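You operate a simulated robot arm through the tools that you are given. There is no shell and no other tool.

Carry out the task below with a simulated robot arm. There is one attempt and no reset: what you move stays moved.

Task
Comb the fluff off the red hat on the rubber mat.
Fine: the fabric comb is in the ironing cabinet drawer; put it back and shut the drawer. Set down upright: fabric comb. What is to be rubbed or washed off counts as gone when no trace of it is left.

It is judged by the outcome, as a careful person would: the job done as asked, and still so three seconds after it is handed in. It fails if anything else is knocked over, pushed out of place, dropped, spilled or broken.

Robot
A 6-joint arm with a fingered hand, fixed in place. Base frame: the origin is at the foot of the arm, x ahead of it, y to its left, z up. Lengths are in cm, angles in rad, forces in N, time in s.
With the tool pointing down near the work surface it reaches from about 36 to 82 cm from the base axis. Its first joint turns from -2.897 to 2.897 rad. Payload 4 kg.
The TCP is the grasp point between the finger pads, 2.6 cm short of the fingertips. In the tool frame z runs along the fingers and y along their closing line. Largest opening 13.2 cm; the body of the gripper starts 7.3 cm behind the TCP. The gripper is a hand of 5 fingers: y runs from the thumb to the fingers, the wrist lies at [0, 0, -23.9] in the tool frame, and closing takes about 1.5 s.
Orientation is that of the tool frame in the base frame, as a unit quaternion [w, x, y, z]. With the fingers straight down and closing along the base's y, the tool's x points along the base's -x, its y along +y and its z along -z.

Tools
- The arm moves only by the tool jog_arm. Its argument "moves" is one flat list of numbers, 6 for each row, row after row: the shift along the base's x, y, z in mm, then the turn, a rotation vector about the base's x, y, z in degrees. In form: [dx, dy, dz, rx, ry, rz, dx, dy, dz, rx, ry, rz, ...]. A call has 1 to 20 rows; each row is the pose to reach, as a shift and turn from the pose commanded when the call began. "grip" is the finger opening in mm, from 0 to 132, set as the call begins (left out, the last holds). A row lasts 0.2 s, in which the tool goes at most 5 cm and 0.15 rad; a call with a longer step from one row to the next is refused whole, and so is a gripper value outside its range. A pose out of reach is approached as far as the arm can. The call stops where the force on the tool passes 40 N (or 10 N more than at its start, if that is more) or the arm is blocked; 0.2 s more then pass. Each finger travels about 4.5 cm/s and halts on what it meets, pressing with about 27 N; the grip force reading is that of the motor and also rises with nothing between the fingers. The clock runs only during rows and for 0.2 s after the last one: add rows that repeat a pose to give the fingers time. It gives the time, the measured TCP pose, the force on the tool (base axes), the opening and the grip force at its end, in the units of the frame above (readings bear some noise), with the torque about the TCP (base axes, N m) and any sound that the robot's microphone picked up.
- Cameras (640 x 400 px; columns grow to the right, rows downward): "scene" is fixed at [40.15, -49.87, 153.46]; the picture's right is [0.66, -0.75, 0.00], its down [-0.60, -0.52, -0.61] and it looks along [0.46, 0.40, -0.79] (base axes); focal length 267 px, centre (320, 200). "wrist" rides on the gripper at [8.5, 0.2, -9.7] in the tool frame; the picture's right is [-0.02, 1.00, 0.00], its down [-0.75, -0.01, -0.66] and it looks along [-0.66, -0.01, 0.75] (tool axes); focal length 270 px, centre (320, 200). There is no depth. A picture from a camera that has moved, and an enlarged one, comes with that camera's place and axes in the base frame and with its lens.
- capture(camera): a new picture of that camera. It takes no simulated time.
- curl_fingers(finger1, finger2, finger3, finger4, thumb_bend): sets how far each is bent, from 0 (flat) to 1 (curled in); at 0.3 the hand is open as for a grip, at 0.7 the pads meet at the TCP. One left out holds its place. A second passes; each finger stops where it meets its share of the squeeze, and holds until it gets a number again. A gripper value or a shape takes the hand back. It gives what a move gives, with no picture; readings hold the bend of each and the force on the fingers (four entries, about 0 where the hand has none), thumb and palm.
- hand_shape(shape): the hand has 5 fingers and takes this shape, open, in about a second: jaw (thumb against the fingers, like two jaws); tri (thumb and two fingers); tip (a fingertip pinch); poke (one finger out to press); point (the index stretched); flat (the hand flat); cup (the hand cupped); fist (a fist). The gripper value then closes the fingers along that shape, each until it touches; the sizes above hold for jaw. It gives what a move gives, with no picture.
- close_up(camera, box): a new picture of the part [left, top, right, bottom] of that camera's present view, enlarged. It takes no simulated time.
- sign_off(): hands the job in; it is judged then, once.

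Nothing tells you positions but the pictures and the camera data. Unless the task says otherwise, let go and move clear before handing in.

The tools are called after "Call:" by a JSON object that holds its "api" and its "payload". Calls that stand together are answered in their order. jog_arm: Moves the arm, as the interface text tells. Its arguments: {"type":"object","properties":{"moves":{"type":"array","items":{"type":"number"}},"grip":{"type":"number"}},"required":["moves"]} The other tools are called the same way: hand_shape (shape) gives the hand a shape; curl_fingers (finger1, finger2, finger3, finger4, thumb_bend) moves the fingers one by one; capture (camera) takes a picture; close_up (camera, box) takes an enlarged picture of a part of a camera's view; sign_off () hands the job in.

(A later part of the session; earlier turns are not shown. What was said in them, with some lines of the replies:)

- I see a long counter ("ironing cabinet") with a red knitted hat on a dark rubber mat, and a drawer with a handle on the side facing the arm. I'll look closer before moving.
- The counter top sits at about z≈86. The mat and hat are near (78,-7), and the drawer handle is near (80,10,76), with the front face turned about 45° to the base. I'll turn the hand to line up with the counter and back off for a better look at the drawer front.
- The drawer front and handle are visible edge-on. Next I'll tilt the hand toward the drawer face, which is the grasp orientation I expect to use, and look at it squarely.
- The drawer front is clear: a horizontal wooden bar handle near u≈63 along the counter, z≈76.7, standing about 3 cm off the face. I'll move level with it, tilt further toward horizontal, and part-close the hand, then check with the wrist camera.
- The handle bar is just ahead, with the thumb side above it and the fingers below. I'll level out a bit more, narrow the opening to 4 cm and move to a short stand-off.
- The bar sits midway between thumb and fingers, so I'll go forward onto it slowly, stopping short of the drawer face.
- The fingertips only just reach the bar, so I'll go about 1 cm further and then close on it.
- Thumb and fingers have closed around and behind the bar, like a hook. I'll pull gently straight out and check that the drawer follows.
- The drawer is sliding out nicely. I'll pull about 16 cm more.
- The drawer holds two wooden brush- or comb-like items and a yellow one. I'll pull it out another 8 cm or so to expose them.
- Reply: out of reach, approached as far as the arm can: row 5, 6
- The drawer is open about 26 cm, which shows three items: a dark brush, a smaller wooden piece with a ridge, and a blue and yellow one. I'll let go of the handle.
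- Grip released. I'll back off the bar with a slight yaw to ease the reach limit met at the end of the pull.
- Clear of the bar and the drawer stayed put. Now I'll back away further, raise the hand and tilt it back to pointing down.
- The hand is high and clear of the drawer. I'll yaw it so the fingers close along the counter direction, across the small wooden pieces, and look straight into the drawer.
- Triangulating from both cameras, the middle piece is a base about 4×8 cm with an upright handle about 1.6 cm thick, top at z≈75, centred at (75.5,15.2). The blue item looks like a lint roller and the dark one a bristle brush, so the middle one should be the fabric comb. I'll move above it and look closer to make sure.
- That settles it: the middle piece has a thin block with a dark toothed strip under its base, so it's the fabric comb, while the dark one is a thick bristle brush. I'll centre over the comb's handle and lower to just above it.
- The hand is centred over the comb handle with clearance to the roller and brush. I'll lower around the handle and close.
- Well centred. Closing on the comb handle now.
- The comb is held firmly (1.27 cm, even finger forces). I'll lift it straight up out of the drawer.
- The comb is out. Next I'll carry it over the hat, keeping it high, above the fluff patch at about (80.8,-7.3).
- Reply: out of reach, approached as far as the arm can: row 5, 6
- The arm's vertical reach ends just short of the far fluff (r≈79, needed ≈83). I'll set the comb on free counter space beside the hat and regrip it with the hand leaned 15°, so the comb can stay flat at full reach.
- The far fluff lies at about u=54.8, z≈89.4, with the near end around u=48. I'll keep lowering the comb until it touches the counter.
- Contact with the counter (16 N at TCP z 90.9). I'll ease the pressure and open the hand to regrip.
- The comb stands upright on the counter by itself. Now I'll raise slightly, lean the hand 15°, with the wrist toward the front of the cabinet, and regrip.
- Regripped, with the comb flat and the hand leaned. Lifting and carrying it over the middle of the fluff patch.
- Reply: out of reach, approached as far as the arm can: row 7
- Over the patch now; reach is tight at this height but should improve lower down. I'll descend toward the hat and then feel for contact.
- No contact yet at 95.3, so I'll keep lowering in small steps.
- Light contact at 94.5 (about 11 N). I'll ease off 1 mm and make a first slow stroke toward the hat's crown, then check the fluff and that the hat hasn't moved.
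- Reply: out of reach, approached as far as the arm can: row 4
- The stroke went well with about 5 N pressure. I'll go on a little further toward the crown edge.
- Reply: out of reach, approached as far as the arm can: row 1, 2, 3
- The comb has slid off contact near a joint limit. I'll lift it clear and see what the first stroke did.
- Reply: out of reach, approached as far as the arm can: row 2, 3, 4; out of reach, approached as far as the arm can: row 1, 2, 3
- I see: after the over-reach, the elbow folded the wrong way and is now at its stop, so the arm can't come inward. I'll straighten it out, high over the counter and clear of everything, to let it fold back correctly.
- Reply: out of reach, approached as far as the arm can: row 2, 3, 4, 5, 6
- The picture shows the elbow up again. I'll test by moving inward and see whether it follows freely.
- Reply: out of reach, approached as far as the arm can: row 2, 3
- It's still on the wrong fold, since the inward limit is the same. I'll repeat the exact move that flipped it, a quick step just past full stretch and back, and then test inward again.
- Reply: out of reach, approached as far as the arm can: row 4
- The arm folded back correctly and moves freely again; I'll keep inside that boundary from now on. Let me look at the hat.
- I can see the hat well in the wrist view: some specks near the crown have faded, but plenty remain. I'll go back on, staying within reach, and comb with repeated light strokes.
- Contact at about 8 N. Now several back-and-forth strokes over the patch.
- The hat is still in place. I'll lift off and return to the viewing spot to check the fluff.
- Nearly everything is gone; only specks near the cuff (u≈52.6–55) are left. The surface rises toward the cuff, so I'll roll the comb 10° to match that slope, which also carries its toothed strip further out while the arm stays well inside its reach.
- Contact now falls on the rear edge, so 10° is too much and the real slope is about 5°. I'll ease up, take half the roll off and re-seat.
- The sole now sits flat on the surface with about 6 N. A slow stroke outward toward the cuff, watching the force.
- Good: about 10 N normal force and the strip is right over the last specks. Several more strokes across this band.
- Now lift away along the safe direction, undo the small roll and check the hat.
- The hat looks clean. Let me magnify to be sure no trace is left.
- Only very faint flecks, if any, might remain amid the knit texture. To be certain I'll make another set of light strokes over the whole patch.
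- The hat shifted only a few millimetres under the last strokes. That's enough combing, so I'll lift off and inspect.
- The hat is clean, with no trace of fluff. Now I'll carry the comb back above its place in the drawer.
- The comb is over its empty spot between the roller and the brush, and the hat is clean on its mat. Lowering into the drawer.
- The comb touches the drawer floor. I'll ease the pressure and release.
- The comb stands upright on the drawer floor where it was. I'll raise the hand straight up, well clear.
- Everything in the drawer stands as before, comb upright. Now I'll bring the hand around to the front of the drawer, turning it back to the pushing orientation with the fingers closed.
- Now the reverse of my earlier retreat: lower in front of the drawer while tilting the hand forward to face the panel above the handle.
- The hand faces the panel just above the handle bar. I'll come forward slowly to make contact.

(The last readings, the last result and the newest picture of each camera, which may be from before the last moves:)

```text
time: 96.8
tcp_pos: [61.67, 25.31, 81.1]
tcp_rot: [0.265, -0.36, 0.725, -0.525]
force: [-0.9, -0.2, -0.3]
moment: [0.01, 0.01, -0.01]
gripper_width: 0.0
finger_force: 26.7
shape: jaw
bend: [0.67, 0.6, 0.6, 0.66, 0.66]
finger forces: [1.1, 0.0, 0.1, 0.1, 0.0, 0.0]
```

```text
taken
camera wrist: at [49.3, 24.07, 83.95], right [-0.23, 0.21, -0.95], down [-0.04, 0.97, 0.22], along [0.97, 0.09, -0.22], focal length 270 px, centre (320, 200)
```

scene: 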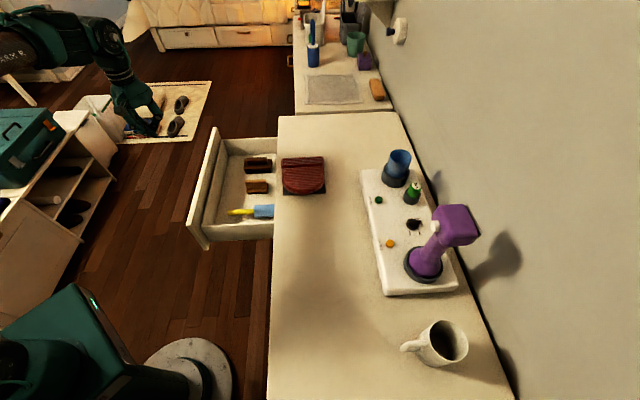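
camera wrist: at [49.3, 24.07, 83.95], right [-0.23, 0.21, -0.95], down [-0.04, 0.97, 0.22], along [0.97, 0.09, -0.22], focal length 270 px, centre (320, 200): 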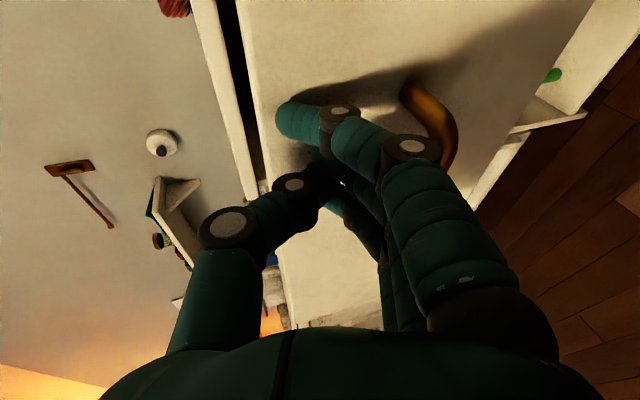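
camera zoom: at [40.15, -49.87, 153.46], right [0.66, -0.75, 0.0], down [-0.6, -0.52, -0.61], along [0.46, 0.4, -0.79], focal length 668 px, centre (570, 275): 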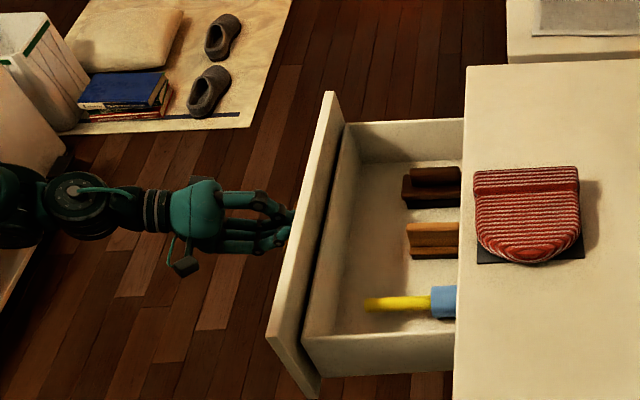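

The drawer is sliding in smoothly with its contents. I'll continue at the same gentle speed.

Call:
{"api": "jog_arm", "payload": {"moves": [8, -8, 0, 0, 0, 0, 17, -17, 0, 0, 0, 0, 27, -27, 0, 0, 0, 0, 37, -37, 0, 0, 0, 0, 47, -47, 0, 0, 0, 0, 57, -57, 0, 0, 0, 0, 67, -67, 0, 0, 0, 0, 77, -77, 0, 0, 0, 0, 87, -87, 0, 0, 0, 0, 97, -97, 0, 0, 0, 0, 107, -107, 0, 0, 0, 0, 117, -117, 0, 0, 0, 0, 127, -127, 0, 0, 0, 0, 137, -137, 0, 0, 0, 0]}}

Call:
{"api": "close_up", "payload": {"camera": "scene", "box": [180, 90, 340, 250]}}

Call:
{"api": "capture", "payload": {"camera": "wrist"}}

```text
time: 99.8
tcp_pos: [75.69, 11.6, 81.05]
tcp_rot: [0.264, -0.36, 0.725, -0.524]
force: [0.1, 0.1, 0.6]
moment: [-0.02, -0.03, 0.0]
gripper_width: 0.01
finger_force: 27.8
shape: jaw
bend: [0.67, 0.6, 0.6, 0.66, 0.66]
finger forces: [0.0, 0.0, 0.0, 0.0, 0.0, 0.0]
```

```text
2.50 times, centred on (260, 170) of scene
camera zoom: at [40.15, -49.87, 153.46], right [0.66, -0.75, 0.0], down [-0.6, -0.52, -0.61], along [0.46, 0.4, -0.79], focal length 668 px, centre (470, 275)
```

zoom: 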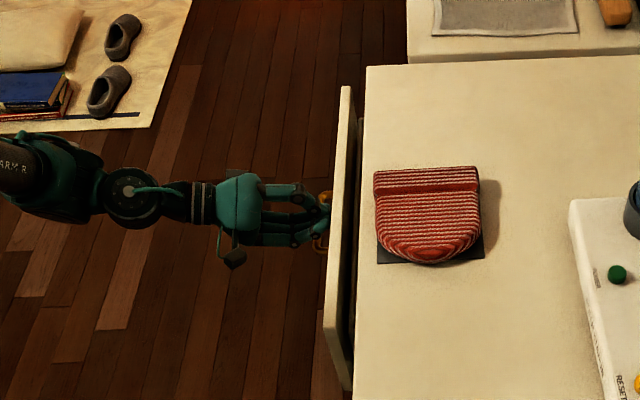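

```text
taken
camera wrist: at [63.08, 10.4, 83.93], right [-0.23, 0.21, -0.95], down [-0.04, 0.97, 0.22], along [0.97, 0.09, -0.22], focal length 270 px, centre (320, 200)
```

wrist: 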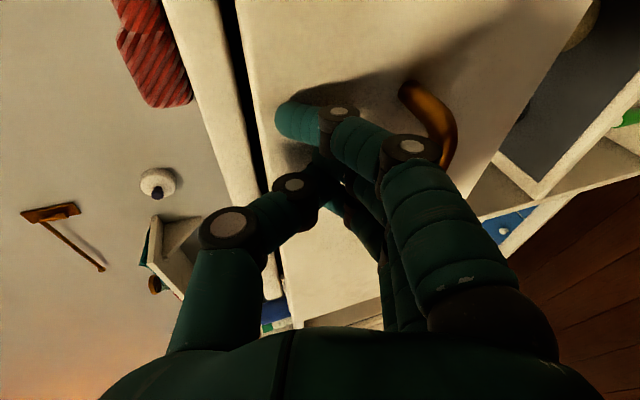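

Almost shut. Finishing the last few centimetres slowly until it meets the stop.

Call:
{"api": "jog_arm", "payload": {"moves": [5, -5, 0, 0, 0, 0, 10, -10, 0, 0, 0, 0, 15, -15, 0, 0, 0, 0, 20, -20, 0, 0, 0, 0, 24, -24, 0, 0, 0, 0]}}

Call:
{"api": "close_up", "payload": {"camera": "scene", "box": [200, 90, 340, 230]}}

```text
time: 101.0
tcp_pos: [78.02, 9.2, 81.25]
tcp_rot: [0.264, -0.359, 0.726, -0.524]
force: [-0.8, 1.0, 0.2]
moment: [0.02, -0.01, -0.06]
gripper_width: 0.01
finger_force: 26.9
shape: jaw
bend: [0.67, 0.6, 0.6, 0.66, 0.66]
finger forces: [1.2, 0.1, 0.0, 0.0, 0.1, 0.0]
```

```text
2.86 times, centred on (270, 160) of scene
camera zoom: at [40.15, -49.87, 153.46], right [0.66, -0.75, 0.0], down [-0.6, -0.52, -0.61], along [0.46, 0.4, -0.79], focal length 763 px, centre (463, 314)
```

zoom: 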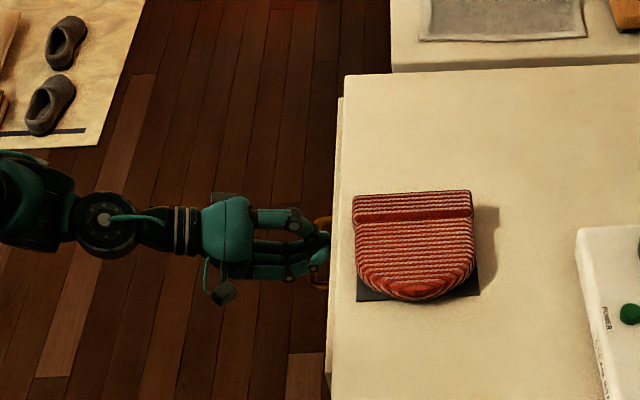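

Call:
{"api": "jog_arm", "payload": {"moves": [3, -3, 0, 0, 0, 0, 6, -6, 0, 0, 0, 0, 9, -9, 0, 0, 0, 0, 12, -12, 0, 0, 0, 0]}}

Call:
{"api": "close_up", "payload": {"camera": "scene", "box": [250, 130, 350, 220]}}

```text
time: 102.0
tcp_pos: [78.94, 8.15, 80.91]
tcp_rot: [0.263, -0.36, 0.725, -0.524]
force: [-16.9, 9.2, -4.1]
moment: [0.11, -0.11, -0.78]
gripper_width: 0.01
finger_force: 27.0
shape: jaw
bend: [0.71, 0.6, 0.6, 0.66, 0.66]
finger forces: [16.3, 0.0, 0.0, 0.0, 0.1, 0.0]
```

```text
4.44 times, centred on (300, 175) of scene
camera zoom: at [40.15, -49.87, 153.46], right [0.66, -0.75, 0.0], down [-0.6, -0.52, -0.61], along [0.46, 0.4, -0.79], focal length 1188 px, centre (409, 311)
```

zoom: 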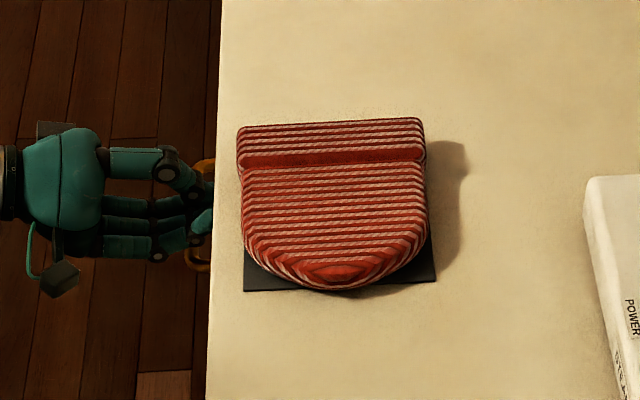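

The drawer met its stop (about 20 N) and the front is flush as at the beginning. Backing straight off.

Call:
{"api": "jog_arm", "payload": {"moves": [-7, 7, 0, 0, 0, 0, -20, 20, 2, 0, 0, 0, -40, 40, 5, 0, 0, 0, -70, 70, 5, 0, 0, 0, -100, 100, 5, 0, 0, 0]}}

Call:
{"api": "close_up", "payload": {"camera": "scene", "box": [250, 130, 350, 220]}}

Call:
{"api": "capture", "payload": {"camera": "wrist"}}

```text
time: 103.2
tcp_pos: [69.19, 17.86, 81.64]
tcp_rot: [0.263, -0.36, 0.726, -0.524]
force: [0.7, -0.4, 0.6]
moment: [0.03, -0.01, 0.01]
gripper_width: 0.0
finger_force: 27.2
shape: jaw
bend: [0.67, 0.6, 0.6, 0.66, 0.66]
finger forces: [0.0, 0.0, 0.0, 0.0, 0.1, 0.1]
```

```text
4.44 times, centred on (300, 175) of scene
camera zoom: at [40.15, -49.87, 153.46], right [0.66, -0.75, 0.0], down [-0.6, -0.52, -0.61], along [0.46, 0.4, -0.79], focal length 1188 px, centre (409, 311)
```

zoom: 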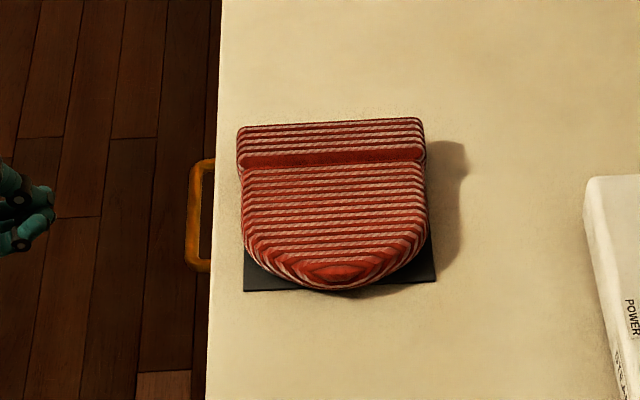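

```text
taken
camera wrist: at [56.69, 16.69, 84.36], right [-0.23, 0.21, -0.95], down [-0.04, 0.97, 0.22], along [0.97, 0.09, -0.22], focal length 270 px, centre (320, 200)
```

wrist: 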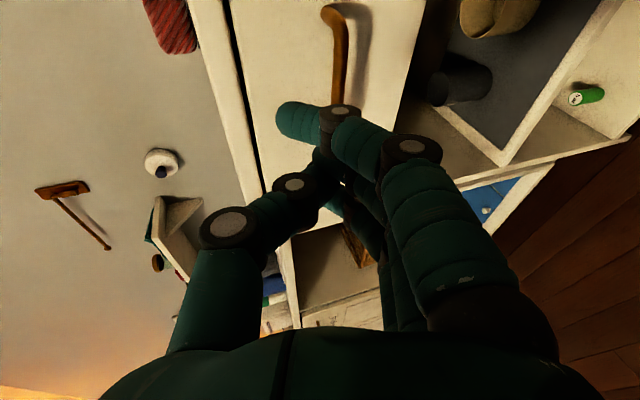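

The drawer is shut and the handle sits exactly where it was at the start. One last magnified check of the hat.

Call:
{"api": "close_up", "payload": {"camera": "scene", "box": [280, 150, 330, 200]}}

Call:
{"api": "close_up", "payload": {"camera": "scene", "box": [292, 163, 318, 187]}}

Call:
{"api": "capture", "payload": {"camera": "scene"}}

```text
8.00 times, centred on (305, 175) of scene
camera zoom: at [40.15, -49.87, 153.46], right [0.66, -0.75, 0.0], down [-0.6, -0.52, -0.61], along [0.46, 0.4, -0.79], focal length 2138 px, centre (440, 400)
```

zoom: 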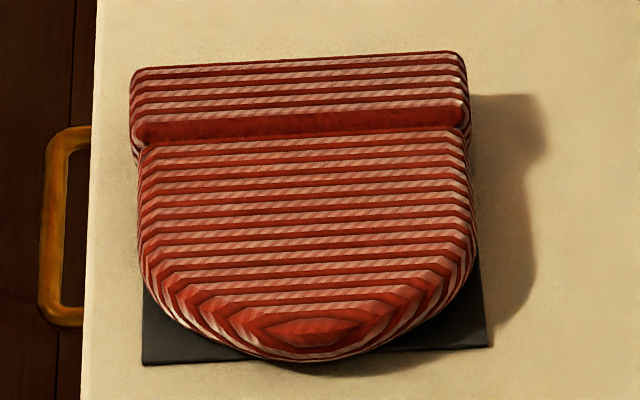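

```text
16.00 times, centred on (305, 175) of scene
camera zoom: at [40.15, -49.87, 153.46], right [0.66, -0.75, 0.0], down [-0.6, -0.52, -0.61], along [0.46, 0.4, -0.79], focal length 4275 px, centre (560, 600)
```

zoom: 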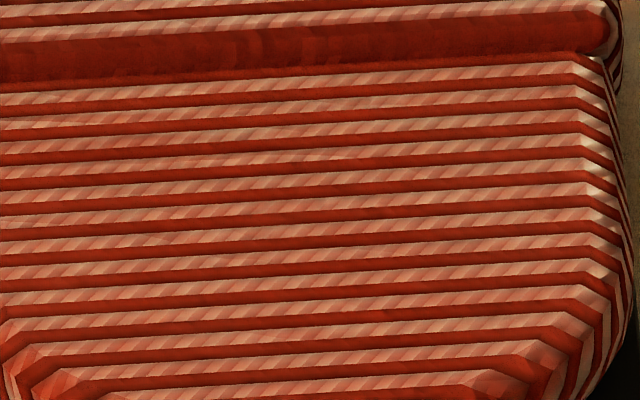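

```text
taken
```

scene: 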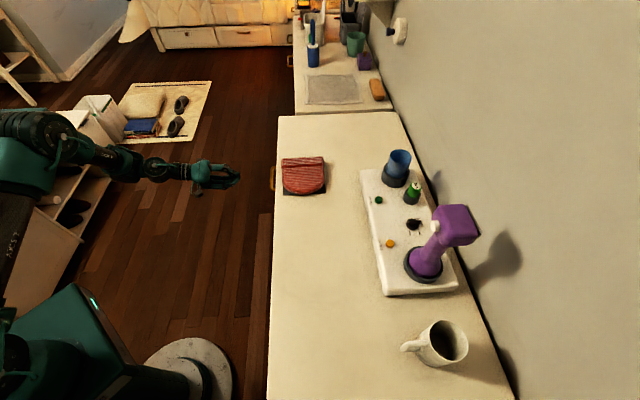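

The hat is free of fluff, still on its mat, and the comb is upright in its place in the shut drawer. The hand is empty and clear, and nothing else has moved, so I'm handing in.

Call:
{"api": "sign_off", "payload": {}}

```text
The job is handed in.
```

The red hat is combed clean: no fluff shows in the magnified views. The hat slid about 3 mm towards its crown while I combed and is still on its mat.

- **Fabric comb:** it is back in its original spot in the drawer, standing upright. I last saw it there just before closing, and could not see inside once the drawer was shut.
- **Drawer:** it is shut to its stop, and the handle sits where it was at the start.
- **Along the way:** I set the comb down once on the free counter beside the hat to change my grip. The arm could not quite reach the far end of the fluff with the first grip.
- **Everything else:** nothing else looks moved from its starting place. The hand is empty and well clear of the cabinet.
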